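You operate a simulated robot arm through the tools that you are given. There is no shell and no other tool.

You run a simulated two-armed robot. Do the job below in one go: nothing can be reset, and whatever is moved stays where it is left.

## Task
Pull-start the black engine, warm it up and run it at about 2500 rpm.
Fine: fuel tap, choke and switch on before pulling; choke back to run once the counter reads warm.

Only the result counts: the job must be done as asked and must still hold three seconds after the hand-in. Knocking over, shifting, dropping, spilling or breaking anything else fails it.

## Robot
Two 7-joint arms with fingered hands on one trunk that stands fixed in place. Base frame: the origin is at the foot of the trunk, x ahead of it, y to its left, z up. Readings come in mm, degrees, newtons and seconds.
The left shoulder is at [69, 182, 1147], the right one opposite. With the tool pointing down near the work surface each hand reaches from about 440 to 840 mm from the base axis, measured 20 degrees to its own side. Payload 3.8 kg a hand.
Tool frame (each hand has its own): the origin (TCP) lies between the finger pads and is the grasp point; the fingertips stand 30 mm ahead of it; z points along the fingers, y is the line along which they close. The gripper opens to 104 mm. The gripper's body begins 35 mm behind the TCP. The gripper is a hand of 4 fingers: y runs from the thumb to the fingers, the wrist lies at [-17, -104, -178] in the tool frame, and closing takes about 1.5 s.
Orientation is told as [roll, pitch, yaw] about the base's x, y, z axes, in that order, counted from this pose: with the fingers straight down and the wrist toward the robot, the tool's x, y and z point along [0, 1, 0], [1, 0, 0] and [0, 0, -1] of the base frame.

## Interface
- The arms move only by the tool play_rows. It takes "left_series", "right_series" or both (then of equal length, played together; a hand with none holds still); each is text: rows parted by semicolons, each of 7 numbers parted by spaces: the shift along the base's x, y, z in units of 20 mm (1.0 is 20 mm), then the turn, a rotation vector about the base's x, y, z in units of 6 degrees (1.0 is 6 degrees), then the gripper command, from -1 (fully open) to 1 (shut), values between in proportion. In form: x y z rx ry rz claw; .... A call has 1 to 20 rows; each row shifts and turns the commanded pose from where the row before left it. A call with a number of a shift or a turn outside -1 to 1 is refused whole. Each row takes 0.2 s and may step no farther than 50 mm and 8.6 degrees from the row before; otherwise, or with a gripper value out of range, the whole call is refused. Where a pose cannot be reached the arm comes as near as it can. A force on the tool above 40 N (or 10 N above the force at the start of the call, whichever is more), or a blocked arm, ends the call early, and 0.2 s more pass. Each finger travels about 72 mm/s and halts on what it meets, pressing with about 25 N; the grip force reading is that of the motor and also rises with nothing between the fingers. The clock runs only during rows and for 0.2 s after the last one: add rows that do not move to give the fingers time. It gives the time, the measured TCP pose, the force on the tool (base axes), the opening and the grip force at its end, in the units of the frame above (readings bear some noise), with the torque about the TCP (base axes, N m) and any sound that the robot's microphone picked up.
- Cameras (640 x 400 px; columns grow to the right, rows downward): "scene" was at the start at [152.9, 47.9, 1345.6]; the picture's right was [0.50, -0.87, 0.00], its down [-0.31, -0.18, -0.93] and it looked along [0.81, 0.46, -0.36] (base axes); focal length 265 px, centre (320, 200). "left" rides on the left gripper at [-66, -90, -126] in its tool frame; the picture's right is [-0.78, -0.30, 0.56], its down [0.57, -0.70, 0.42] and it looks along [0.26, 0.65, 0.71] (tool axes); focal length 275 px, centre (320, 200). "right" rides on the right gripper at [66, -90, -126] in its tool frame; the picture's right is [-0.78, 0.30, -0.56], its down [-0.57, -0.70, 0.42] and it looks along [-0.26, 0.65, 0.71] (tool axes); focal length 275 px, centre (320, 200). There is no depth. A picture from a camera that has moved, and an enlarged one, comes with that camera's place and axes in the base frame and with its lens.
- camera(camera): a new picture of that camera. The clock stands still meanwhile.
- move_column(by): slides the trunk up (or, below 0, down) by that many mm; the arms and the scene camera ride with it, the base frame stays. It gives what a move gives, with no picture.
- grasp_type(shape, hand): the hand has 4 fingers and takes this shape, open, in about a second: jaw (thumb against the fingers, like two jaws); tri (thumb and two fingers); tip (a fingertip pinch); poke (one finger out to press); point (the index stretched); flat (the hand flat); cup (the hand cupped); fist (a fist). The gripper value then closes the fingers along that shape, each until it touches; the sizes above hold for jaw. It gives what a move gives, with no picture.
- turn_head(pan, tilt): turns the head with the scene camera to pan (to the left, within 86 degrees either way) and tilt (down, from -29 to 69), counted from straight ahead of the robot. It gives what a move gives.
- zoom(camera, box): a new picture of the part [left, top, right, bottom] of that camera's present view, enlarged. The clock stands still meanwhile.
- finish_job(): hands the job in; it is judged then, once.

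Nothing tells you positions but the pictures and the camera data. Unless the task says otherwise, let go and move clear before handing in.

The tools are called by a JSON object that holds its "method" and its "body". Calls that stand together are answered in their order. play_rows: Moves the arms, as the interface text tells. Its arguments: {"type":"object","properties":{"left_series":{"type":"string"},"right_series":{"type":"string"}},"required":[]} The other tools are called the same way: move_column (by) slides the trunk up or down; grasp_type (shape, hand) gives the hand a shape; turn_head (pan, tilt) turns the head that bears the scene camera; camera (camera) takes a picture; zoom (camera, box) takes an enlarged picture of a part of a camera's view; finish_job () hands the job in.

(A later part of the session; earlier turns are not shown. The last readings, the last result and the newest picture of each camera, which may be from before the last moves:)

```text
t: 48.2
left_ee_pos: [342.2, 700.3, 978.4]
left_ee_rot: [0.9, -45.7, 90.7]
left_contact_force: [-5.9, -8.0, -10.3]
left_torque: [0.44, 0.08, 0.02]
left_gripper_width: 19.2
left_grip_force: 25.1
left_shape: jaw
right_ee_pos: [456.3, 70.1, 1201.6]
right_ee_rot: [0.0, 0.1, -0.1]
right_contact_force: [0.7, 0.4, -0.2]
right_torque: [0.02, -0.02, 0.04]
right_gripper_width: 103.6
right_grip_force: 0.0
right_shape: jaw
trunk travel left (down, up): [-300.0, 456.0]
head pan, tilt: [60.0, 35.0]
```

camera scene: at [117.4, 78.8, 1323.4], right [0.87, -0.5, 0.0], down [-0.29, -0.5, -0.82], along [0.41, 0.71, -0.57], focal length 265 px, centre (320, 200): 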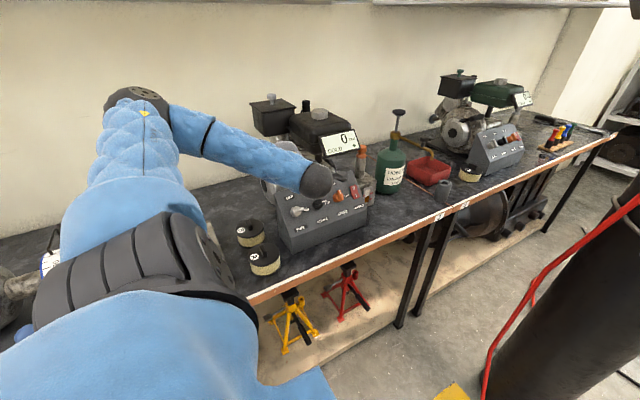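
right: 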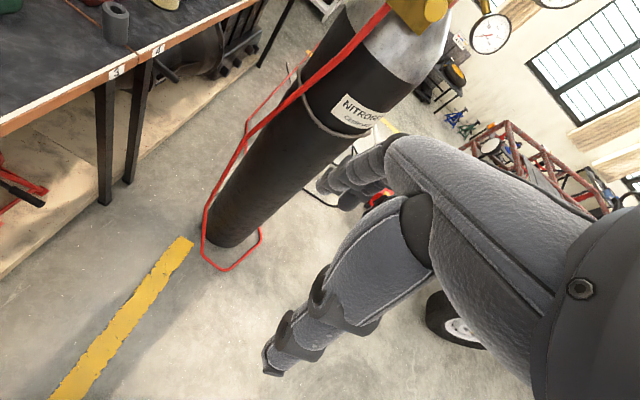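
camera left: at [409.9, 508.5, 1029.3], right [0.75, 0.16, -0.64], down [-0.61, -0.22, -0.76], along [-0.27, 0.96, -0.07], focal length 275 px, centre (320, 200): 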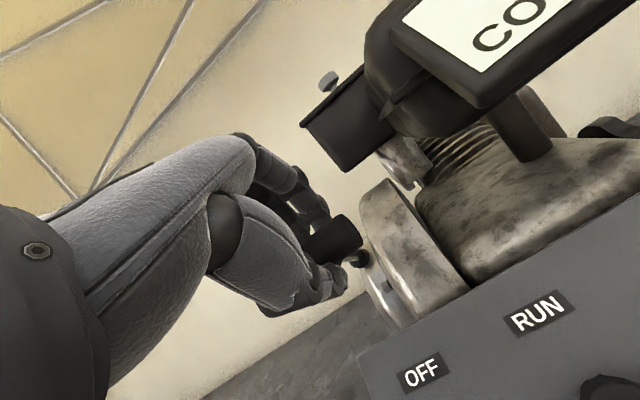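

Moving down relaxed most of the side force. I'll do a short test pull along 29° and read the side force to find the exact axis.

{"method": "play_rows", "body": {"left_series": "0 -1 0.55 0 0 0 1;0 -1 0.55 0 0 0 1;0 -1 0.55 0 0 0 1;0 -1 0.55 0 0 0 1;0 0 0 0 0 0 1"}}

{"method": "camera", "body": {"camera": "left"}}

```text
t: 49.4
left_ee_pos: [344.1, 619.9, 1023.5]
left_ee_rot: [1.2, -45.4, 90.3]
left_contact_force: [-3.9, -6.8, -21.8]
left_torque: [0.16, 0.11, -0.02]
left_gripper_width: 18.3
left_grip_force: 25.2
left_shape: jaw
right_ee_pos: [455.2, 70.6, 1201.3]
right_ee_rot: [-0.1, 0.1, -0.1]
right_contact_force: [-0.3, 0.3, 0.4]
right_torque: [-0.04, 0.0, -0.01]
right_gripper_width: 103.6
right_grip_force: 0.0
right_shape: jaw
trunk travel left (down, up): [-300.0, 456.0]
head pan, tilt: [60.0, 35.0]
```

```text
taken
camera left: at [413.4, 468.4, 1045.1], right [0.76, 0.21, -0.61], down [-0.58, -0.2, -0.79], along [-0.29, 0.96, -0.04], focal length 275 px, centre (320, 200)
```

left: 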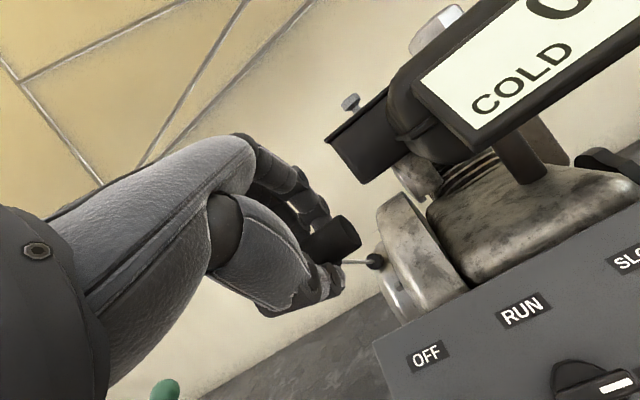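

The axis is about 28° and the pull resistance itself is only about 7 N. I'll let the handle go back home with the side force relieved, then do the full brisk pull.

{"method": "play_rows", "body": {"left_series": "0 0.99 -0.65 0 0 0 1;0 0.99 -0.58 0 0 0 1;0 0.99 -0.58 0 0 0 1;0 0.99 -0.58 0 0 0 1;0 0 0 0 0 0 1"}}

```text
t: 50.6
left_ee_pos: [343.4, 698.6, 978.0]
left_ee_rot: [0.8, -45.8, 90.6]
left_contact_force: [3.4, -11.7, 2.0]
left_torque: [0.73, -0.06, -0.3]
left_gripper_width: 19.1
left_grip_force: 24.9
left_shape: jaw
right_ee_pos: [455.6, 67.9, 1201.9]
right_ee_rot: [0.2, 0.0, -0.2]
right_contact_force: [0.1, -1.4, 0.0]
right_torque: [-0.03, -0.01, 0.02]
right_gripper_width: 103.6
right_grip_force: 0.0
right_shape: jaw
trunk travel left (down, up): [-300.0, 456.0]
head pan, tilt: [60.0, 35.0]
```

{"method": "play_rows", "body": {"left_series": "0 -1 0.53 0 0 0 1;0 -1 0.53 0 0 0 1;0 -1 0.53 0 0 0 1;0 -1 0.53 0 0 0 1;0 -1 0.53 0 0 0 1;0 -1 0.53 0 0 0 1;0 -1 0.53 0 0 0 1;0 -1 0.53 0 0 0 1;0 -1 0.53 0 0 0 1"}}

{"method": "camera", "body": {"camera": "left"}}

```text
t: 52.6
left_ee_pos: [342.3, 521.7, 1068.3]
left_ee_rot: [1.3, -45.3, 90.7]
left_contact_force: [-5.0, 5.6, -19.9]
left_torque: [0.33, 0.11, 0.03]
left_gripper_width: 17.4
left_grip_force: 24.9
left_shape: jaw
right_ee_pos: [457.5, 73.6, 1201.2]
right_ee_rot: [-0.3, 0.2, -0.1]
right_contact_force: [0.8, 0.9, -0.1]
right_torque: [-0.03, -0.01, 0.0]
right_gripper_width: 103.4
right_grip_force: 0.1
right_shape: jaw
trunk travel left (down, up): [-300.0, 456.0]
head pan, tilt: [60.0, 35.0]
```

```text
taken
camera left: at [412.3, 370.9, 1091.8], right [0.76, 0.21, -0.61], down [-0.58, -0.2, -0.79], along [-0.29, 0.96, -0.04], focal length 275 px, centre (320, 200)
```

left: 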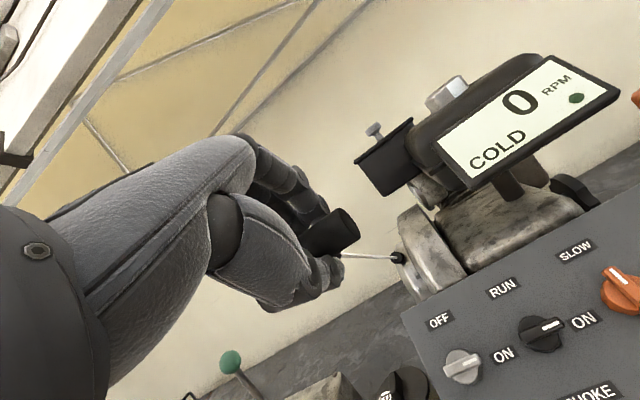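

The handle came out 200 mm with about 14 N of spring pull, but there was no firing and the counter still shows 0. I'll check the rocker and knobs before pulling again.

{"method": "zoom", "body": {"camera": "scene", "box": [270, 165, 380, 250]}}

{"method": "zoom", "body": {"camera": "scene", "box": [340, 175, 370, 205]}}

{"method": "camera", "body": {"camera": "scene"}}

```text
4.71 times, centred on (325, 208) of scene
camera zoom: at [117.3, 82.0, 1323.1], right [0.87, -0.5, 0.0], down [-0.29, -0.5, -0.82], along [0.41, 0.71, -0.58], focal length 1245 px, centre (296, 165)
```

zoom: 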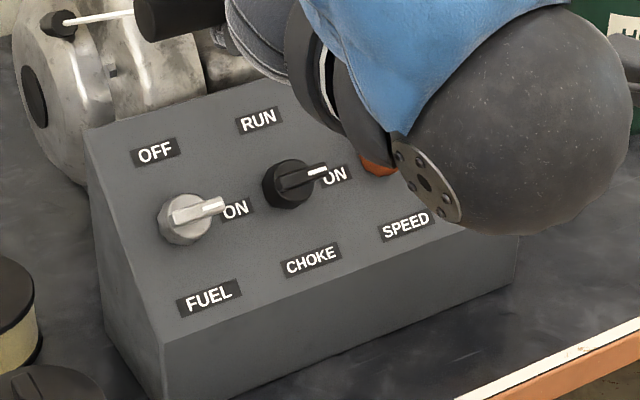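

```text
13.33 times, centred on (355, 190) of scene
camera zoom: at [117.3, 82.0, 1323.1], right [0.87, -0.5, 0.0], down [-0.29, -0.5, -0.82], along [0.41, 0.71, -0.58], focal length 3528 px, centre (-147, 333)
```

zoom: 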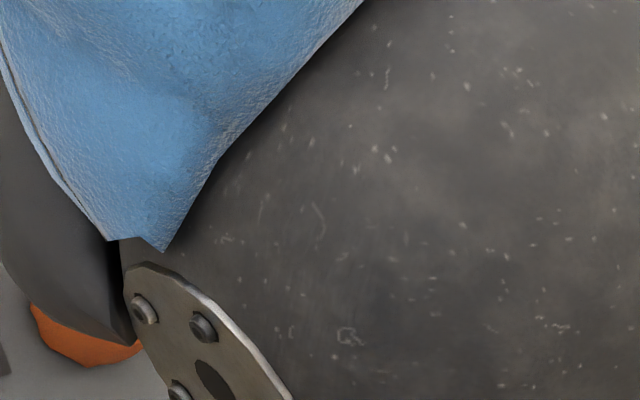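

```text
taken
camera scene: at [117.3, 82.0, 1323.1], right [0.87, -0.5, 0.0], down [-0.29, -0.5, -0.82], along [0.41, 0.71, -0.58], focal length 265 px, centre (320, 200)
```

scene: 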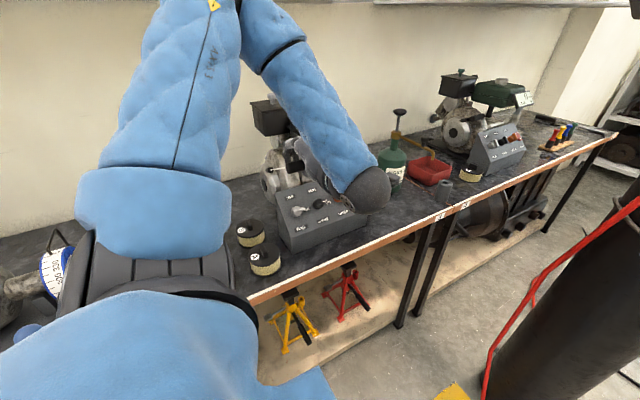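

The wrist is blocking the rocker from view, so I'll return the handle home, let go and back off to look at it. Then I'll raise the trunk to get a longer stroke.

{"method": "play_rows", "body": {"left_series": "0 0.99 -0.56 0 0 0 1;0 0.99 -0.52 0 0 0 1;0 0.99 -0.52 0 0 0 1;0 0.99 -0.52 0 0 0 1;0 0.99 -0.52 0 0 0 1;0 0.99 -0.52 0 0 0 1;0 0.99 -0.52 0 0 0 1;0 0.99 -0.52 0 0 0 1;0 0.99 -0.52 0 0 0 1;0 0 0 0 0 0 1"}}

{"method": "play_rows", "body": {"left_series": "0 0 0 0 0 0 -0.15;0 0 0 0 0 0 -0.15;0 0 0 0 0 0 -0.15;0 0 0 0 0 0 -0.15;0 0 0 0 0 0 -0.15"}}

{"method": "camera", "body": {"camera": "left"}}

```text
t: 54.8
left_ee_pos: [343.3, 696.0, 976.9]
left_ee_rot: [1.1, -45.7, 90.6]
left_contact_force: [-9.5, -11.2, -6.1]
left_torque: [0.43, 0.13, 0.18]
left_gripper_width: 18.3
left_grip_force: 25.2
left_shape: jaw
right_ee_pos: [454.6, 68.7, 1202.2]
right_ee_rot: [0.0, 0.0, 0.0]
right_contact_force: [0.4, -0.5, 0.0]
right_torque: [0.01, -0.03, 0.0]
right_gripper_width: 103.6
right_grip_force: 0.1
right_shape: jaw
trunk travel left (down, up): [-300.0, 456.0]
head pan, tilt: [60.0, 35.0]
```

```text
t: 56.0
left_ee_pos: [342.7, 697.7, 976.6]
left_ee_rot: [1.0, -45.6, 90.5]
left_contact_force: [0.4, -0.2, 0.3]
left_torque: [0.03, 0.01, -0.05]
left_gripper_width: 59.1
left_grip_force: 0.1
left_shape: jaw
right_ee_pos: [455.8, 69.8, 1201.8]
right_ee_rot: [0.0, 0.0, -0.1]
right_contact_force: [0.2, -0.1, -0.2]
right_torque: [-0.03, -0.03, 0.02]
right_gripper_width: 103.8
right_grip_force: 0.1
right_shape: jaw
trunk travel left (down, up): [-300.0, 456.0]
head pan, tilt: [60.0, 35.0]
```

```text
taken
camera left: at [413.4, 544.2, 999.2], right [0.76, 0.21, -0.61], down [-0.58, -0.2, -0.79], along [-0.29, 0.96, -0.03], focal length 275 px, centre (320, 200)
```

left: 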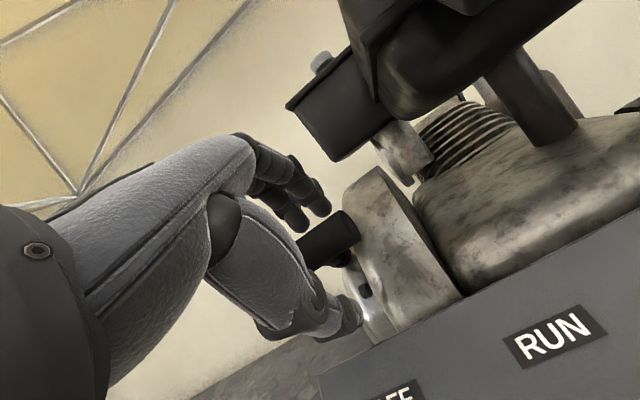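

{"method": "play_rows", "body": {"left_series": "0 -0.8 0.8 0 0 0 -0.15;0 -0.8 0.8 0 0 0 -0.15;0 -0.8 0.8 0 0 0 -0.15;0 -0.8 0.8 0 0 0 -0.15;0.5 -1 0.2 0 0 0 -0.15;1 -1 -0.4 0 0 0 -0.15;1 -1 -0.8 0 0 0 -0.15;1 -0.5 -1 0 0 0 -0.15;1 0 -1 0 0 0 -0.15;0 0 0 0 0 0 -0.15"}}

{"method": "camera", "body": {"camera": "left"}}

{"method": "camera", "body": {"camera": "scene"}}

```text
t: 58.2
left_ee_pos: [431.8, 561.5, 981.1]
left_ee_rot: [0.9, -45.5, 90.6]
left_contact_force: [-0.2, -0.5, 0.3]
left_torque: [0.01, 0.0, 0.0]
left_gripper_width: 59.4
left_grip_force: 0.0
left_shape: jaw
right_ee_pos: [455.4, 67.9, 1202.2]
right_ee_rot: [0.0, 0.0, -0.1]
right_contact_force: [-0.7, 0.1, -0.3]
right_torque: [-0.03, 0.02, 0.0]
right_gripper_width: 103.5
right_grip_force: 0.0
right_shape: jaw
trunk travel left (down, up): [-300.0, 456.0]
head pan, tilt: [60.0, 35.0]
```

```text
taken
camera left: at [502.5, 409.8, 1002.8], right [0.76, 0.21, -0.61], down [-0.58, -0.2, -0.79], along [-0.29, 0.96, -0.03], focal length 275 px, centre (320, 200)
```

left: 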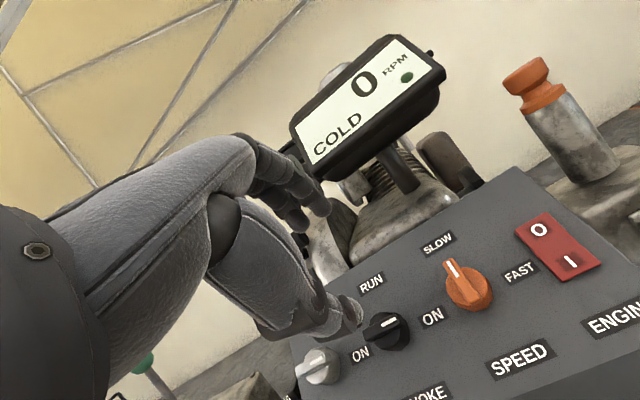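

```text
taken
camera scene: at [116.0, 77.6, 1323.7], right [0.87, -0.5, 0.0], down [-0.29, -0.5, -0.82], along [0.41, 0.71, -0.57], focal length 265 px, centre (320, 200)
```

scene: 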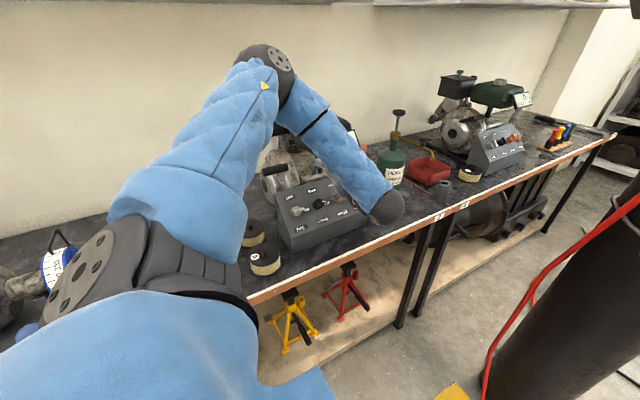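

{"method": "zoom", "body": {"camera": "left", "box": [490, 190, 620, 300]}}

{"method": "zoom", "body": {"camera": "left", "box": [280, 30, 460, 170]}}

{"method": "zoom", "body": {"camera": "scene", "box": [470, 110, 540, 180]}}

```text
3.64 times, centred on (555, 245) of left
camera zoom: at [502.5, 409.8, 1002.8], right [0.76, 0.21, -0.61], down [-0.58, -0.2, -0.79], along [-0.29, 0.96, -0.03], focal length 1001 px, centre (-534, 36)
```

zoom: 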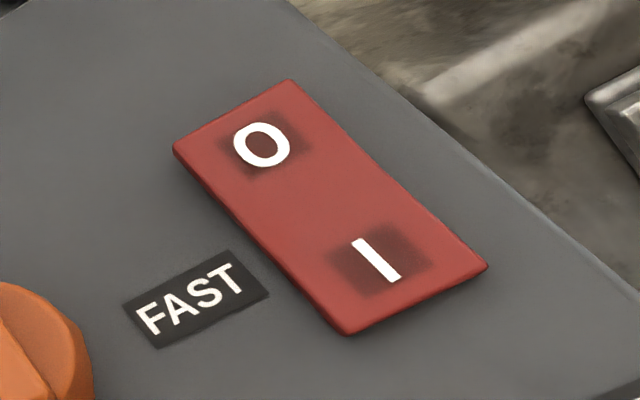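

```text
2.86 times, centred on (370, 100) of left
camera zoom: at [502.5, 409.8, 1002.8], right [0.76, 0.21, -0.61], down [-0.58, -0.2, -0.79], along [-0.29, 0.96, -0.03], focal length 786 px, centre (177, 486)
```

zoom: 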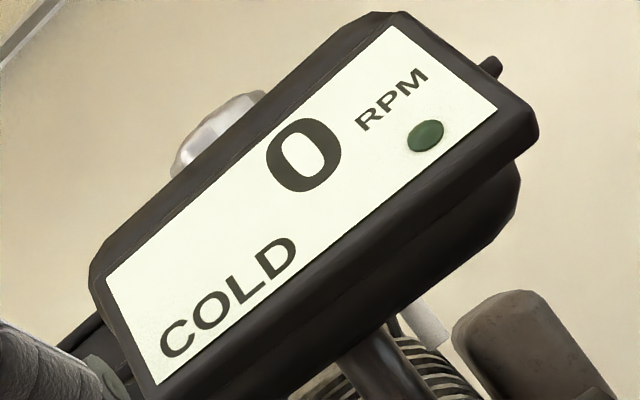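

```text
5.71 times, centred on (505, 145) of scene
camera zoom: at [116.0, 77.6, 1323.7], right [0.87, -0.5, 0.0], down [-0.29, -0.5, -0.82], along [0.41, 0.71, -0.57], focal length 1512 px, centre (-737, 514)
```

zoom: 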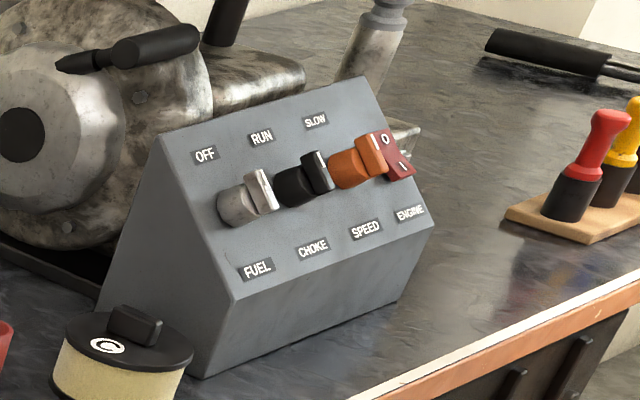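

The rocker looks lower on the I side, but I can't be certain. I'll return to the same viewpoint I had before pressing, compare, and press it once more.

{"method": "grasp_type", "body": {"shape": "poke", "hand": "left"}}

{"method": "play_rows", "body": {"left_series": "0.8 0 -0.5 0 0.707 -0.707 -1;0.8 0 -0.5 0 0.707 -0.707 -1;0.8 0 -0.5 0 0.707 -0.707 -1;0.8 0 -0.5 0 0.707 -0.707 -1;0.8 0.1 -0.6 0 0 0 -1;0.9 0.1 -0.6 0 0 0 -1;0.9 0.05 -0.65 0 0 0 -1;0 0 0 0 0 0 -1"}}

{"method": "zoom", "body": {"camera": "left", "box": [220, 140, 460, 320]}}

```text
t: 59.1
left_ee_pos: [432.8, 561.4, 979.6]
left_ee_rot: [1.1, -45.7, 90.6]
left_contact_force: [-0.1, 0.2, 0.1]
left_torque: [-0.02, 0.01, 0.0]
left_gripper_width: 0.1
left_grip_force: 0.1
left_shape: poke
right_ee_pos: [456.4, 69.4, 1201.6]
right_ee_rot: [0.0, 0.0, -0.1]
right_contact_force: [-0.8, 0.2, -1.4]
right_torque: [0.03, -0.03, -0.02]
right_gripper_width: 103.6
right_grip_force: 0.2
right_shape: jaw
trunk travel left (down, up): [-300.0, 456.0]
head pan, tilt: [60.0, 35.0]
```

```text
t: 60.9
left_ee_pos: [549.8, 566.6, 902.2]
left_ee_rot: [23.4, -40.9, 58.1]
left_contact_force: [-0.7, 0.3, 0.1]
left_torque: [0.04, -0.02, -0.02]
left_gripper_width: 0.2
left_grip_force: 0.1
left_shape: poke
right_ee_pos: [454.5, 70.0, 1201.0]
right_ee_rot: [0.1, 0.0, -0.2]
right_contact_force: [-0.8, 0.7, -0.4]
right_torque: [-0.02, -0.01, 0.02]
right_gripper_width: 103.7
right_grip_force: 0.1
right_shape: jaw
trunk travel left (down, up): [-300.0, 456.0]
head pan, tilt: [60.0, 35.0]
```

```text
2.22 times, centred on (340, 230) of left
camera zoom: at [577.1, 400.6, 910.0], right [0.58, 0.01, -0.81], down [-0.81, 0.01, -0.58], along [0.0, 1.0, 0.01], focal length 612 px, centre (276, 133)
```

zoom: 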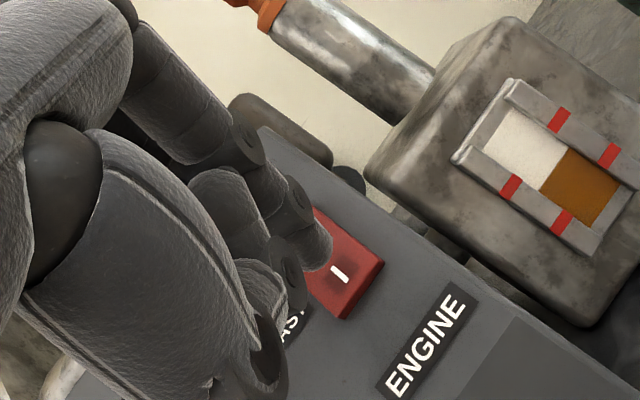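

I can't tell the difference from this view, so I'll press the I half firmly again, slightly nearer its end.

{"method": "play_rows", "body": {"left_series": "0.1 0.2 0.2 0 0 0 -1;0 0.25 -0.25 0 0 0 -1;0 0.25 -0.25 0 0 0 -1;0 0.2 -0.2 0 0 0 -1;0 0.1 -0.1 0 0 0 -1;0 0 0 0 0 0 -1"}}

{"method": "zoom", "body": {"camera": "left", "box": [280, 200, 400, 290]}}

```text
t: 62.3
left_ee_pos: [550.1, 588.0, 894.6]
left_ee_rot: [23.2, -41.0, 58.0]
left_contact_force: [1.1, -3.3, 3.6]
left_torque: [0.04, 0.04, 0.02]
left_gripper_width: 0.0
left_grip_force: 0.1
left_shape: poke
right_ee_pos: [455.6, 68.0, 1201.3]
right_ee_rot: [0.0, 0.0, -0.1]
right_contact_force: [1.1, 0.3, -0.7]
right_torque: [0.0, -0.04, -0.02]
right_gripper_width: 103.4
right_grip_force: 0.1
right_shape: jaw
trunk travel left (down, up): [-300.0, 456.0]
head pan, tilt: [60.0, 35.0]
```

```text
4.44 times, centred on (340, 245) of left
camera zoom: at [577.6, 421.2, 901.6], right [0.58, 0.01, -0.81], down [-0.81, 0.01, -0.58], along [0.0, 1.0, 0.01], focal length 1224 px, centre (231, 0)
```

zoom: 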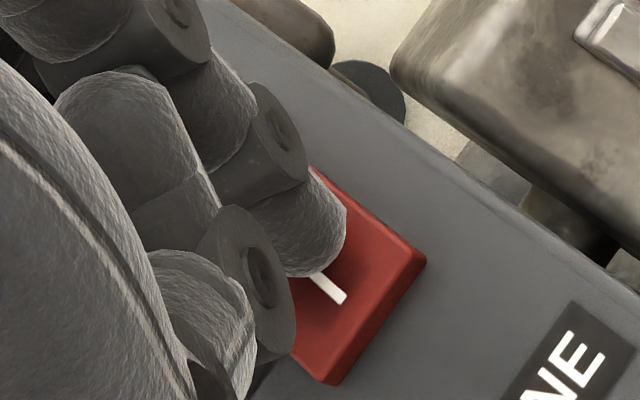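

Close up, the fingertip is near the rocker's middle rather than its I end. I'll lift slightly, shift 10 mm down the slope and press there.

{"method": "play_rows", "body": {"left_series": "0 -0.15 0.15 0 0 0 -1;0 -0.35 -0.35 0 0 0 -1;0 0.1 -0.1 0 0 0 -1;0 0.1 -0.1 0 0 0 -1;0 0 0 0 0 0 -1"}}

{"method": "zoom", "body": {"camera": "left", "box": [280, 200, 400, 290]}}

```text
t: 63.5
left_ee_pos: [550.7, 581.6, 884.8]
left_ee_rot: [23.2, -41.1, 58.1]
left_contact_force: [-1.4, -5.3, 8.7]
left_torque: [0.02, 0.05, 0.07]
left_gripper_width: 0.0
left_grip_force: 0.0
left_shape: poke
right_ee_pos: [455.4, 67.4, 1202.3]
right_ee_rot: [0.2, -0.1, -0.2]
right_contact_force: [-0.5, -0.2, -0.3]
right_torque: [-0.02, 0.01, 0.02]
right_gripper_width: 103.4
right_grip_force: 0.1
right_shape: jaw
trunk travel left (down, up): [-300.0, 456.0]
head pan, tilt: [60.0, 35.0]
```

```text
4.44 times, centred on (340, 245) of left
camera zoom: at [577.4, 414.9, 892.9], right [0.58, 0.01, -0.81], down [-0.81, 0.01, -0.58], along [0.0, 1.0, 0.01], focal length 1224 px, centre (231, 0)
```

zoom: 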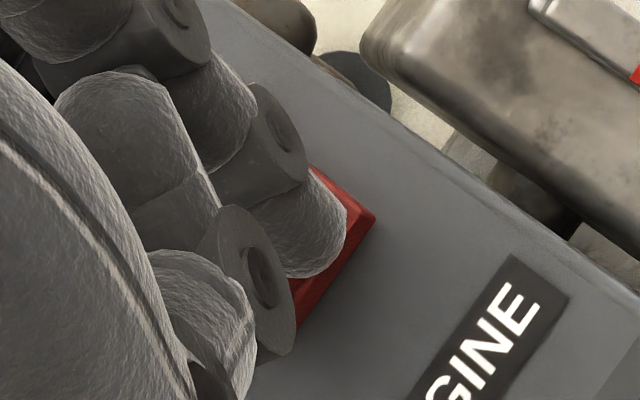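

{"method": "play_rows", "body": {"left_series": "0 0.1 -0.1 0 0 0 -1;0 0.1 -0.1 0 0 0 -1;0 0.1 -0.1 0 0 0 -1;0 0 0 0 0 0 -1"}}

{"method": "zoom", "body": {"camera": "left", "box": [280, 200, 400, 290]}}

```text
t: 64.5
left_ee_pos: [550.9, 580.2, 884.8]
left_ee_rot: [23.1, -41.1, 57.7]
left_contact_force: [4.2, -31.9, 19.4]
left_torque: [-0.2, 0.0, -0.06]
left_gripper_width: 0.0
left_grip_force: 0.0
left_shape: poke
left hand out of reach, approached as far as the arm can: row 3
right_ee_pos: [455.1, 63.4, 1202.6]
right_ee_rot: [0.3, -0.1, -0.1]
right_contact_force: [0.3, -0.1, -0.6]
right_torque: [-0.03, 0.02, 0.02]
right_gripper_width: 103.5
right_grip_force: 0.1
right_shape: jaw
trunk travel left (down, up): [-300.0, 456.0]
head pan, tilt: [60.0, 35.0]
```

```text
4.44 times, centred on (340, 245) of left
camera zoom: at [576.2, 415.4, 893.3], right [0.59, 0.0, -0.81], down [-0.81, 0.01, -0.59], along [0.01, 1.0, 0.01], focal length 1224 px, centre (231, 0)
```

zoom: 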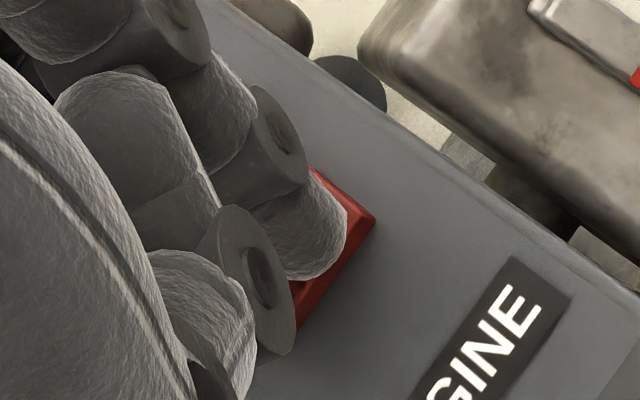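

The contact heights show the rocker slopes down toward I and it doesn't move under 37 N, so it is on. Next I'll back off, raise the trunk 200 mm for a longer stroke, and re-grip the handle.

{"method": "play_rows", "body": {"left_series": "0 -0.6 0.6 0 0 0 -1;-0.3 -0.8 0.8 0 0 0 -1;-0.8 -0.6 0.6 0 0 0 -1;-0.8 0 0.3 0 -0.707 0.707 -1;-0.8 0 0.3 0 -0.707 0.707 -1;-0.8 0 0.3 0 -0.707 0.707 -1;-0.8 0 0.3 0 -0.707 0.707 -1;-0.8 0 0.2 0 0 0 -1;-0.8 0 0.2 0 0 0 -1"}}

{"method": "grasp_type", "body": {"shape": "jaw", "hand": "left"}}

{"method": "move_column", "body": {"by": 200}}

{"method": "camera", "body": {"camera": "scene"}}

{"method": "camera", "body": {"camera": "left"}}

```text
t: 66.5
left_ee_pos: [430.7, 551.1, 953.6]
left_ee_rot: [0.9, -45.5, 90.7]
left_contact_force: [-0.1, 0.2, -0.9]
left_torque: [0.01, -0.03, 0.04]
left_gripper_width: 0.0
left_grip_force: 0.0
left_shape: poke
right_ee_pos: [455.3, 69.3, 1201.2]
right_ee_rot: [0.0, 0.0, -0.2]
right_contact_force: [-0.5, -0.2, 0.5]
right_torque: [-0.04, -0.01, 0.01]
right_gripper_width: 103.5
right_grip_force: 0.1
right_shape: jaw
trunk travel left (down, up): [-300.0, 456.0]
head pan, tilt: [60.0, 35.0]
```

```text
t: 67.4
left_ee_pos: [430.0, 550.8, 952.6]
left_ee_rot: [1.0, -45.7, 90.5]
left_contact_force: [-0.7, -0.6, 0.8]
left_torque: [0.01, 0.0, -0.01]
left_gripper_width: 103.9
left_grip_force: 0.0
left_shape: jaw
right_ee_pos: [456.3, 69.6, 1202.1]
right_ee_rot: [0.1, 0.0, -0.2]
right_contact_force: [0.2, -0.4, -0.6]
right_torque: [-0.02, 0.01, -0.02]
right_gripper_width: 103.5
right_grip_force: 0.0
right_shape: jaw
trunk travel left (down, up): [-300.0, 456.0]
head pan, tilt: [60.0, 35.0]
```

```text
t: 69.6
left_ee_pos: [429.8, 547.7, 1152.0]
left_ee_rot: [1.1, -45.6, 90.5]
left_contact_force: [-0.2, 0.9, 0.0]
left_torque: [0.03, 0.01, -0.03]
left_gripper_width: 103.9
left_grip_force: 0.0
left_shape: jaw
right_ee_pos: [456.2, 68.7, 1400.5]
right_ee_rot: [0.0, 0.1, -0.1]
right_contact_force: [1.2, 0.0, 0.2]
right_torque: [0.01, 0.0, -0.02]
right_gripper_width: 103.6
right_grip_force: 0.1
right_shape: jaw
trunk travel left (down, up): [-500.0, 256.0]
head pan, tilt: [60.0, 35.0]
```

```text
taken
camera scene: at [65.6, 77.8, 1525.3], right [0.87, -0.5, 0.0], down [-0.29, -0.5, -0.82], along [0.41, 0.71, -0.57], focal length 265 px, centre (320, 200)
```

scene: 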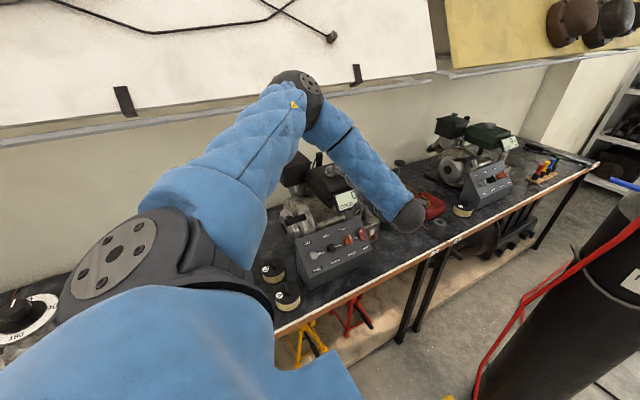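

```text
taken
camera left: at [500.5, 397.0, 1174.7], right [0.76, 0.21, -0.61], down [-0.58, -0.2, -0.79], along [-0.29, 0.96, -0.03], focal length 275 px, centre (320, 200)
```

left: 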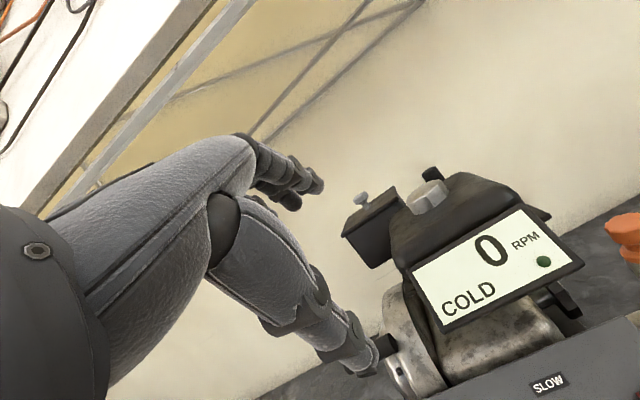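

The trunk is up 200 mm. I'll move back in line with the handle, approach and grip it again.

{"method": "play_rows", "body": {"left_series": "-0.725 0.717 -0.9 0 0 0 -0.15;-0.725 0.717 -0.9 0 0 0 -0.15;-0.725 0.717 -0.9 0 0 0 -0.15;-0.725 0.717 -0.9 0 0 0 -0.15;-0.725 0.717 -0.9 0 0 0 -0.15;-0.725 0.717 -0.9 0 0 0 -0.15;0 0 0 0 0 0 -0.15"}}

{"method": "camera", "body": {"camera": "left"}}

```text
t: 71.2
left_ee_pos: [352.2, 631.0, 1076.3]
left_ee_rot: [0.9, -45.6, 90.6]
left_contact_force: [0.1, -1.0, 0.2]
left_torque: [0.01, 0.0, -0.01]
left_gripper_width: 60.1
left_grip_force: 0.1
left_shape: jaw
left hand out of reach, approached as far as the arm can: row 5, 6
right_ee_pos: [455.6, 68.7, 1401.1]
right_ee_rot: [0.1, 0.0, -0.1]
right_contact_force: [0.4, 0.2, 0.8]
right_torque: [-0.02, 0.01, 0.02]
right_gripper_width: 103.5
right_grip_force: 0.0
right_shape: jaw
trunk travel left (down, up): [-500.0, 256.0]
head pan, tilt: [60.0, 35.0]
```

```text
taken
camera left: at [421.3, 479.3, 1098.3], right [0.76, 0.21, -0.61], down [-0.58, -0.2, -0.79], along [-0.29, 0.96, -0.03], focal length 275 px, centre (320, 200)
```

left: 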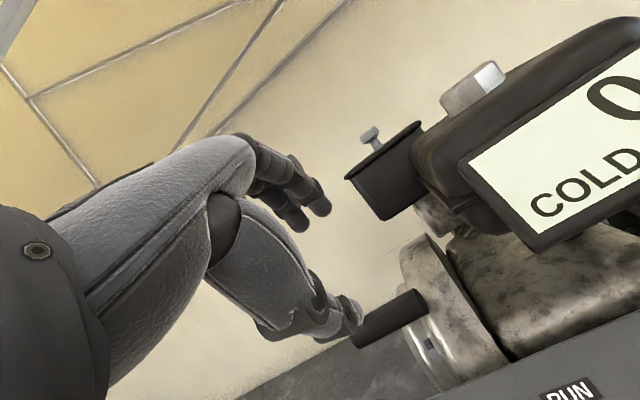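

With the trunk up, the wrist can't hold this angle at the handle, so higher is worse. I'll retract and go lower instead, which gives the forearm a flatter line.

{"method": "play_rows", "body": {"left_series": "0.78 -0.83 0.76 0 0 0 -0.15;0.78 -0.83 0.76 0 0 0 -0.15;0.78 -0.83 0.76 0 0 0 -0.15;0.78 -0.83 0.76 0 0 0 -0.15;0.78 -0.83 0.76 0 0 0 -0.15"}}

{"method": "move_column", "body": {"by": -200}}

{"method": "play_rows", "body": {"left_series": "-0.2 -0.2 1 0 0 0 -0.15;-0.2 -0.2 1 0 0 0 -0.15;-0.2 -0.2 1 0 0 0 -0.15;-0.2 -0.2 1 0 0 0 -0.15;-0.2 -0.2 1 0 0 0 -0.15;-0.2 -0.2 1 0 0 0 -0.15"}}

{"method": "camera", "body": {"camera": "scene"}}

```text
t: 72.4
left_ee_pos: [428.6, 548.9, 1154.0]
left_ee_rot: [1.1, -45.6, 90.6]
left_contact_force: [0.1, 0.1, -0.6]
left_torque: [0.01, 0.0, -0.06]
left_gripper_width: 60.0
left_grip_force: 0.0
left_shape: jaw
right_ee_pos: [456.0, 69.1, 1400.8]
right_ee_rot: [-0.1, 0.0, -0.1]
right_contact_force: [-0.3, 0.1, 0.2]
right_torque: [0.03, 0.0, 0.03]
right_gripper_width: 103.7
right_grip_force: 0.0
right_shape: jaw
trunk travel left (down, up): [-500.0, 256.0]
head pan, tilt: [60.0, 35.0]
```

```text
t: 74.5
left_ee_pos: [428.5, 547.8, 953.0]
left_ee_rot: [1.0, -45.7, 90.7]
left_contact_force: [0.4, -0.9, -0.7]
left_torque: [0.0, 0.0, -0.01]
left_gripper_width: 60.2
left_grip_force: 0.0
left_shape: jaw
right_ee_pos: [456.0, 70.4, 1202.4]
right_ee_rot: [0.0, -0.1, -0.1]
right_contact_force: [0.1, 0.3, -0.1]
right_torque: [0.02, -0.03, -0.02]
right_gripper_width: 103.7
right_grip_force: 0.2
right_shape: jaw
trunk travel left (down, up): [-300.0, 456.0]
head pan, tilt: [60.0, 35.0]
```

```text
t: 76.0
left_ee_pos: [405.5, 522.6, 1073.7]
left_ee_rot: [1.0, -45.7, 90.6]
left_contact_force: [-1.0, -0.9, 0.8]
left_torque: [-0.02, 0.02, 0.01]
left_gripper_width: 60.2
left_grip_force: 0.0
left_shape: jaw
right_ee_pos: [455.9, 69.0, 1201.8]
right_ee_rot: [0.1, 0.0, -0.1]
right_contact_force: [-0.7, -0.7, -0.6]
right_torque: [-0.01, -0.01, 0.0]
right_gripper_width: 103.6
right_grip_force: 0.1
right_shape: jaw
trunk travel left (down, up): [-300.0, 456.0]
head pan, tilt: [60.0, 35.0]
```

```text
taken
camera scene: at [115.9, 77.5, 1323.7], right [0.87, -0.5, 0.0], down [-0.29, -0.5, -0.82], along [0.41, 0.71, -0.57], focal length 265 px, centre (320, 200)
```

scene: 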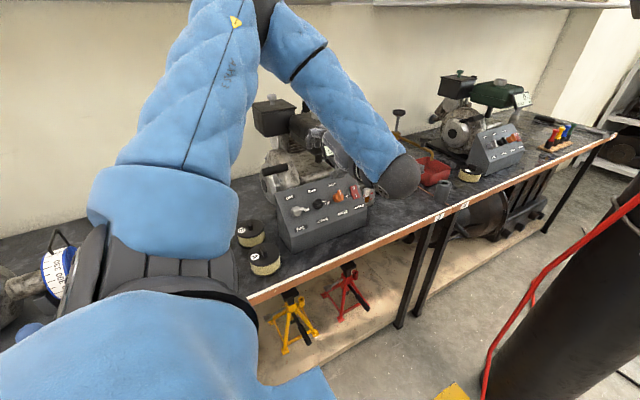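

Clear on all sides. I'll lower the trunk 150 mm below its starting height and look again.

{"method": "move_column", "body": {"by": -150}}

{"method": "camera", "body": {"camera": "scene"}}

{"method": "camera", "body": {"camera": "left"}}

```text
t: 77.7
left_ee_pos: [404.1, 524.0, 921.8]
left_ee_rot: [1.0, -45.7, 90.6]
left_contact_force: [-0.5, 0.3, -0.3]
left_torque: [0.04, -0.01, 0.0]
left_gripper_width: 60.3
left_grip_force: 0.1
left_shape: jaw
right_ee_pos: [455.5, 68.7, 1052.3]
right_ee_rot: [0.1, 0.0, -0.1]
right_contact_force: [0.3, -1.0, 0.2]
right_torque: [-0.03, 0.01, -0.01]
right_gripper_width: 103.5
right_grip_force: 0.1
right_shape: jaw
trunk travel left (down, up): [-150.0, 606.0]
head pan, tilt: [60.0, 35.0]
```

```text
taken
camera scene: at [188.6, 77.7, 1168.9], right [0.87, -0.5, 0.0], down [-0.29, -0.5, -0.82], along [0.41, 0.71, -0.57], focal length 265 px, centre (320, 200)
```

scene: 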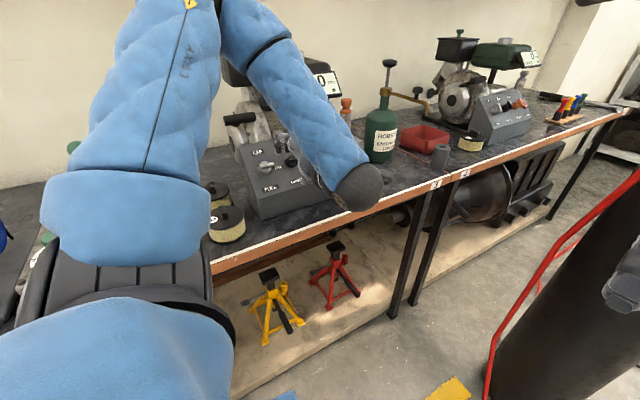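

```text
taken
camera left: at [473.7, 372.1, 944.7], right [0.76, 0.21, -0.61], down [-0.58, -0.2, -0.79], along [-0.29, 0.96, -0.03], focal length 275 px, centre (320, 200)
```

left: 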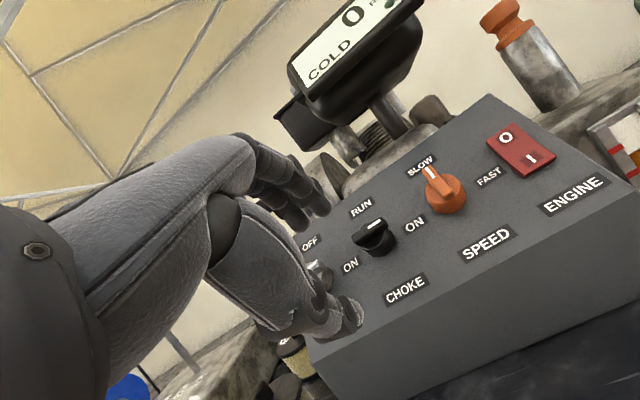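

{"method": "play_rows", "body": {"left_series": "-0.436 0.786 0.871 0 0 0 -0.15;-0.436 0.786 0.871 0 0 0 -0.15;-0.436 0.786 0.871 0 0 0 -0.15;-0.436 0.786 0.871 0 0 0 -0.15;-0.436 0.786 0.871 0 0 0 -0.15;-0.436 0.786 0.871 0 0 0 -0.15;-0.436 0.786 0.871 0 0 0 -0.15;0 0 0 0 0 0 -0.15"}}

{"method": "camera", "body": {"camera": "left"}}

{"method": "camera", "body": {"camera": "scene"}}

```text
t: 79.5
left_ee_pos: [344.8, 634.4, 1042.8]
left_ee_rot: [1.0, -45.7, 90.5]
left_contact_force: [-0.3, -0.7, -0.4]
left_torque: [-0.01, -0.03, -0.01]
left_gripper_width: 60.3
left_grip_force: 0.1
left_shape: jaw
right_ee_pos: [456.2, 69.8, 1051.1]
right_ee_rot: [0.0, 0.1, -0.1]
right_contact_force: [0.8, -0.2, -0.5]
right_torque: [-0.01, -0.04, 0.02]
right_gripper_width: 103.5
right_grip_force: 0.1
right_shape: jaw
trunk travel left (down, up): [-150.0, 606.0]
head pan, tilt: [60.0, 35.0]
```

```text
taken
camera left: at [414.3, 483.1, 1064.4], right [0.76, 0.21, -0.61], down [-0.58, -0.2, -0.79], along [-0.29, 0.96, -0.03], focal length 275 px, centre (320, 200)
```

left: 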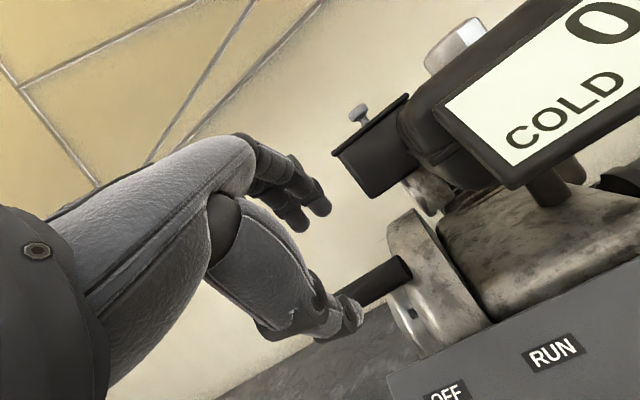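

```text
taken
camera scene: at [189.3, 77.7, 1168.6], right [0.87, -0.5, 0.0], down [-0.29, -0.5, -0.82], along [0.41, 0.71, -0.57], focal length 265 px, centre (320, 200)
```

scene: 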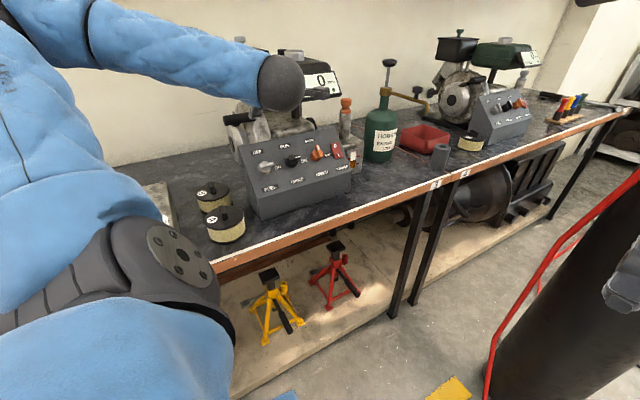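

{"method": "play_rows", "body": {"left_series": "-0.05 0.7 -0.7 0 0 0 -0.15;-0.05 0.7 -0.7 0 0 0 -0.15;-0.05 0.7 -0.7 0 0 0 -0.15;-0.05 0.65 -0.65 0 0 0 -0.15;0 0.63 -0.64 0 0 0 -0.15;0 0 0 0 0 0 -0.15"}}

{"method": "camera", "body": {"camera": "left"}}

{"method": "play_rows", "body": {"left_series": "0 0 0 0 0 0 1;0 0 0 0 0 0 1;0 0 0 0 0 0 1;0 0 0 0 0 0 1;0 0 0 0 0 0 1;0 0 0 0 0 0 1;0 0 0 0 0 0 1"}}

{"method": "zoom", "body": {"camera": "left", "box": [230, 140, 430, 340]}}

```text
t: 80.9
left_ee_pos: [340.5, 702.6, 975.5]
left_ee_rot: [1.0, -45.5, 90.7]
left_contact_force: [-0.9, 1.2, 0.0]
left_torque: [0.01, -0.01, -0.02]
left_gripper_width: 60.0
left_grip_force: 0.1
left_shape: jaw
right_ee_pos: [456.2, 70.7, 1050.8]
right_ee_rot: [0.0, -0.1, -0.1]
right_contact_force: [0.7, 0.1, 1.0]
right_torque: [0.01, -0.03, 0.02]
right_gripper_width: 103.6
right_grip_force: 0.1
right_shape: jaw
trunk travel left (down, up): [-150.0, 606.0]
head pan, tilt: [60.0, 35.0]
```

```text
taken
camera left: at [409.9, 550.7, 998.2], right [0.76, 0.21, -0.61], down [-0.58, -0.2, -0.79], along [-0.29, 0.96, -0.03], focal length 275 px, centre (320, 200)
```

left: 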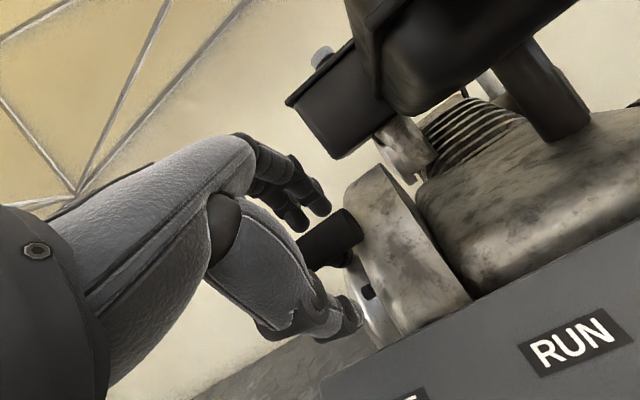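

```text
t: 82.5
left_ee_pos: [339.4, 701.0, 976.2]
left_ee_rot: [1.0, -45.7, 90.6]
left_contact_force: [-2.7, -10.1, -1.5]
left_torque: [0.75, -0.12, -0.05]
left_gripper_width: 21.4
left_grip_force: 25.4
left_shape: jaw
right_ee_pos: [455.3, 68.2, 1051.4]
right_ee_rot: [0.1, 0.0, -0.1]
right_contact_force: [0.9, 0.6, 0.5]
right_torque: [-0.02, -0.02, 0.03]
right_gripper_width: 103.7
right_grip_force: 0.0
right_shape: jaw
trunk travel left (down, up): [-150.0, 606.0]
head pan, tilt: [60.0, 35.0]
```

```text
2.00 times, centred on (330, 240) of left
camera zoom: at [409.8, 549.4, 999.0], right [0.76, 0.21, -0.61], down [-0.58, -0.2, -0.79], along [-0.29, 0.96, -0.03], focal length 551 px, centre (300, 120)
```

zoom: 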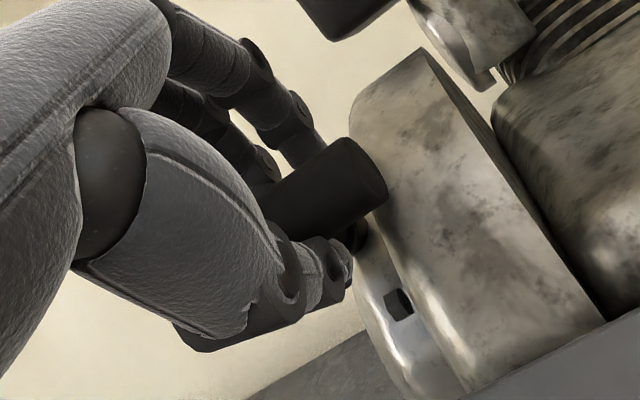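

Gripped again. Now a full brisk pull along the 27–28° line.

{"method": "play_rows", "body": {"left_series": "0 -1 0.5 0 0 0 1;0 -1 0.515 0 0 0 1;0 -1 0.515 0 0 0 1;0 -1 0.515 0 0 0 1;0 -1 0.515 0 0 0 1;0 -1 0.515 0 0 0 1;0 -1 0.515 0 0 0 1;0 -1 0.515 0 0 0 1;0 -1 0.515 0 0 0 1;0 -1 0.515 0 0 0 1;0 -1 0.515 0 0 0 1;0 -1 0.515 0 0 0 1;0 -1 0.515 0 0 0 1"}}

{"method": "camera", "body": {"camera": "left"}}

{"method": "camera", "body": {"camera": "scene"}}

```text
t: 84.6
left_ee_pos: [338.4, 519.5, 1067.5]
left_ee_rot: [2.2, -44.8, 90.3]
left_contact_force: [-1.1, 26.3, -17.8]
left_torque: [0.46, 0.25, -0.06]
left_gripper_width: 15.5
left_grip_force: 24.9
left_shape: jaw
right_ee_pos: [457.1, 73.1, 1051.2]
right_ee_rot: [-0.1, 0.1, -0.2]
right_contact_force: [1.3, 0.4, 0.0]
right_torque: [0.03, 0.03, 0.0]
right_gripper_width: 103.6
right_grip_force: 0.1
right_shape: jaw
trunk travel left (down, up): [-150.0, 606.0]
head pan, tilt: [60.0, 35.0]
stopped in row 10 (left hand): the force on the tool passed its limit at 44 N (the readings are from after the stop); the commanded pose is now the measured one
```

```text
taken
camera left: at [410.5, 368.2, 1091.3], right [0.75, 0.21, -0.62], down [-0.59, -0.22, -0.78], along [-0.3, 0.95, -0.04], focal length 275 px, centre (320, 200)
```

left: 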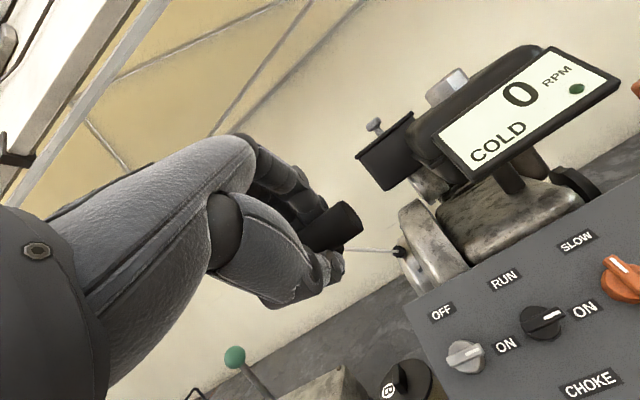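

```text
taken
camera scene: at [189.9, 81.7, 1168.2], right [0.87, -0.5, 0.0], down [-0.29, -0.5, -0.82], along [0.41, 0.71, -0.58], focal length 265 px, centre (320, 200)
```

scene: 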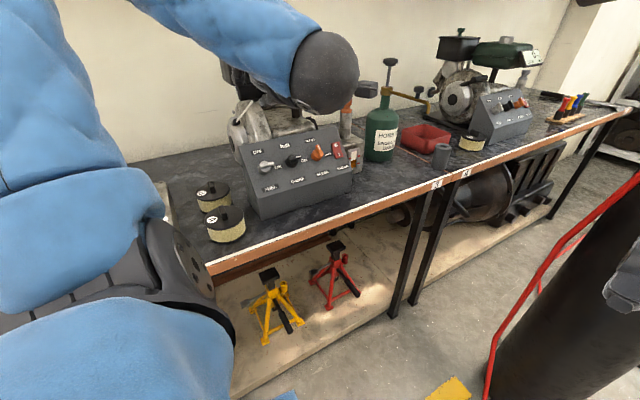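

The handle reached its end stop at about 200 mm, but nothing fired. One control may not be fully on, so I'll inspect them closely.

{"method": "zoom", "body": {"camera": "scene", "box": [230, 120, 370, 220]}}

{"method": "zoom", "body": {"camera": "scene", "box": [305, 130, 365, 180]}}

{"method": "zoom", "body": {"camera": "scene", "box": [465, 80, 545, 150]}}

{"method": "zoom", "body": {"camera": "left", "box": [400, 220, 640, 400]}}

```text
4.00 times, centred on (300, 170) of scene
camera zoom: at [189.9, 81.7, 1168.2], right [0.87, -0.5, 0.0], down [-0.29, -0.5, -0.82], along [0.41, 0.71, -0.58], focal length 1058 px, centre (400, 320)
```

zoom: 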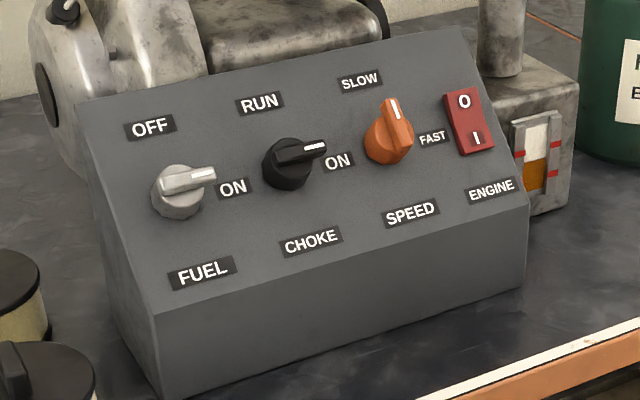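

```text
8.00 times, centred on (335, 155) of scene
camera zoom: at [189.9, 81.7, 1168.2], right [0.87, -0.5, 0.0], down [-0.29, -0.5, -0.82], along [0.41, 0.71, -0.58], focal length 2116 px, centre (200, 560)
```

zoom: 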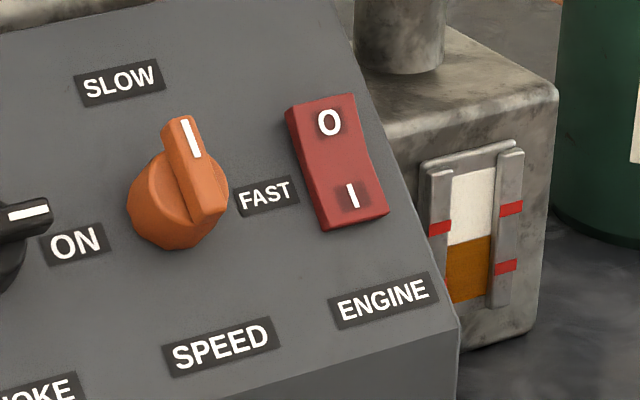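

```text
5.71 times, centred on (505, 115) of scene
camera zoom: at [189.9, 81.7, 1168.2], right [0.87, -0.5, 0.0], down [-0.29, -0.5, -0.82], along [0.41, 0.71, -0.58], focal length 1512 px, centre (-737, 686)
```

zoom: 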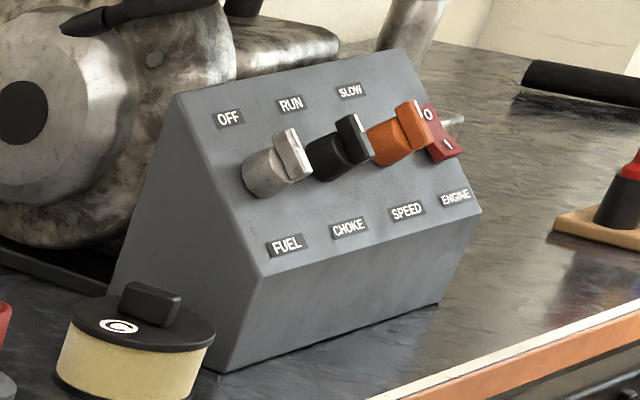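

```text
2.22 times, centred on (520, 310) of left
camera zoom: at [410.5, 368.2, 1091.3], right [0.75, 0.21, -0.62], down [-0.59, -0.22, -0.78], along [-0.3, 0.95, -0.04], focal length 612 px, centre (-124, -44)
```

zoom: 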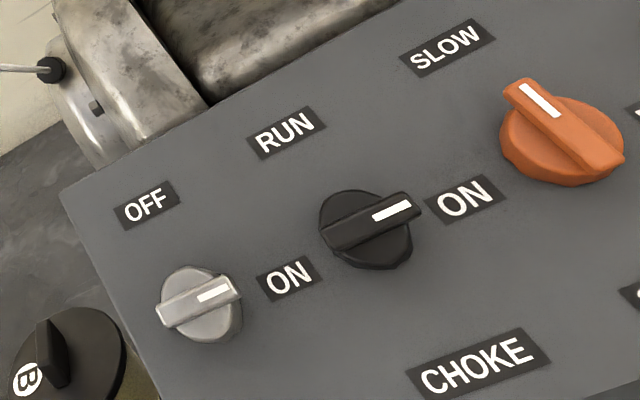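

All controls read ON and the level glass looks fine, so it probably just needs another pull. I'll take the handle home and pull straight out again in one go.

{"method": "play_rows", "body": {"left_series": "0 1 -0.53 0 0 0 1;0 1 -0.53 0 0 0 1;0 1 -0.53 0 0 0 1;0 1 -0.53 0 0 0 1;0 1 -0.53 0 0 0 1;0 1 -0.53 0 0 0 1;0 1 -0.53 0 0 0 1;0 1 -0.53 0 0 0 1;0 1 -0.53 0 0 0 1;0 0.2 -0.12 0 0 0 1;0 0 0 0 0 0 1"}}

{"method": "zoom", "body": {"camera": "left", "box": [230, 140, 430, 340]}}

```text
t: 87.0
left_ee_pos: [338.6, 699.9, 973.9]
left_ee_rot: [1.5, -45.1, 90.6]
left_contact_force: [-11.8, -5.3, -12.5]
left_torque: [0.19, 0.27, 0.37]
left_gripper_width: 16.9
left_grip_force: 25.0
left_shape: jaw
right_ee_pos: [455.9, 69.5, 1051.5]
right_ee_rot: [0.0, 0.0, -0.1]
right_contact_force: [-0.3, 0.2, -0.1]
right_torque: [-0.01, 0.01, -0.01]
right_gripper_width: 103.9
right_grip_force: 0.0
right_shape: jaw
trunk travel left (down, up): [-150.0, 606.0]
head pan, tilt: [60.0, 35.0]
```

```text
2.00 times, centred on (330, 240) of left
camera zoom: at [409.9, 548.6, 997.3], right [0.76, 0.21, -0.62], down [-0.58, -0.21, -0.78], along [-0.3, 0.95, -0.04], focal length 551 px, centre (300, 120)
```

zoom: 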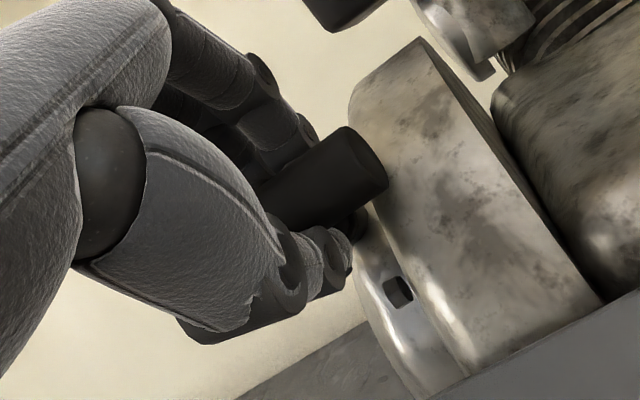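

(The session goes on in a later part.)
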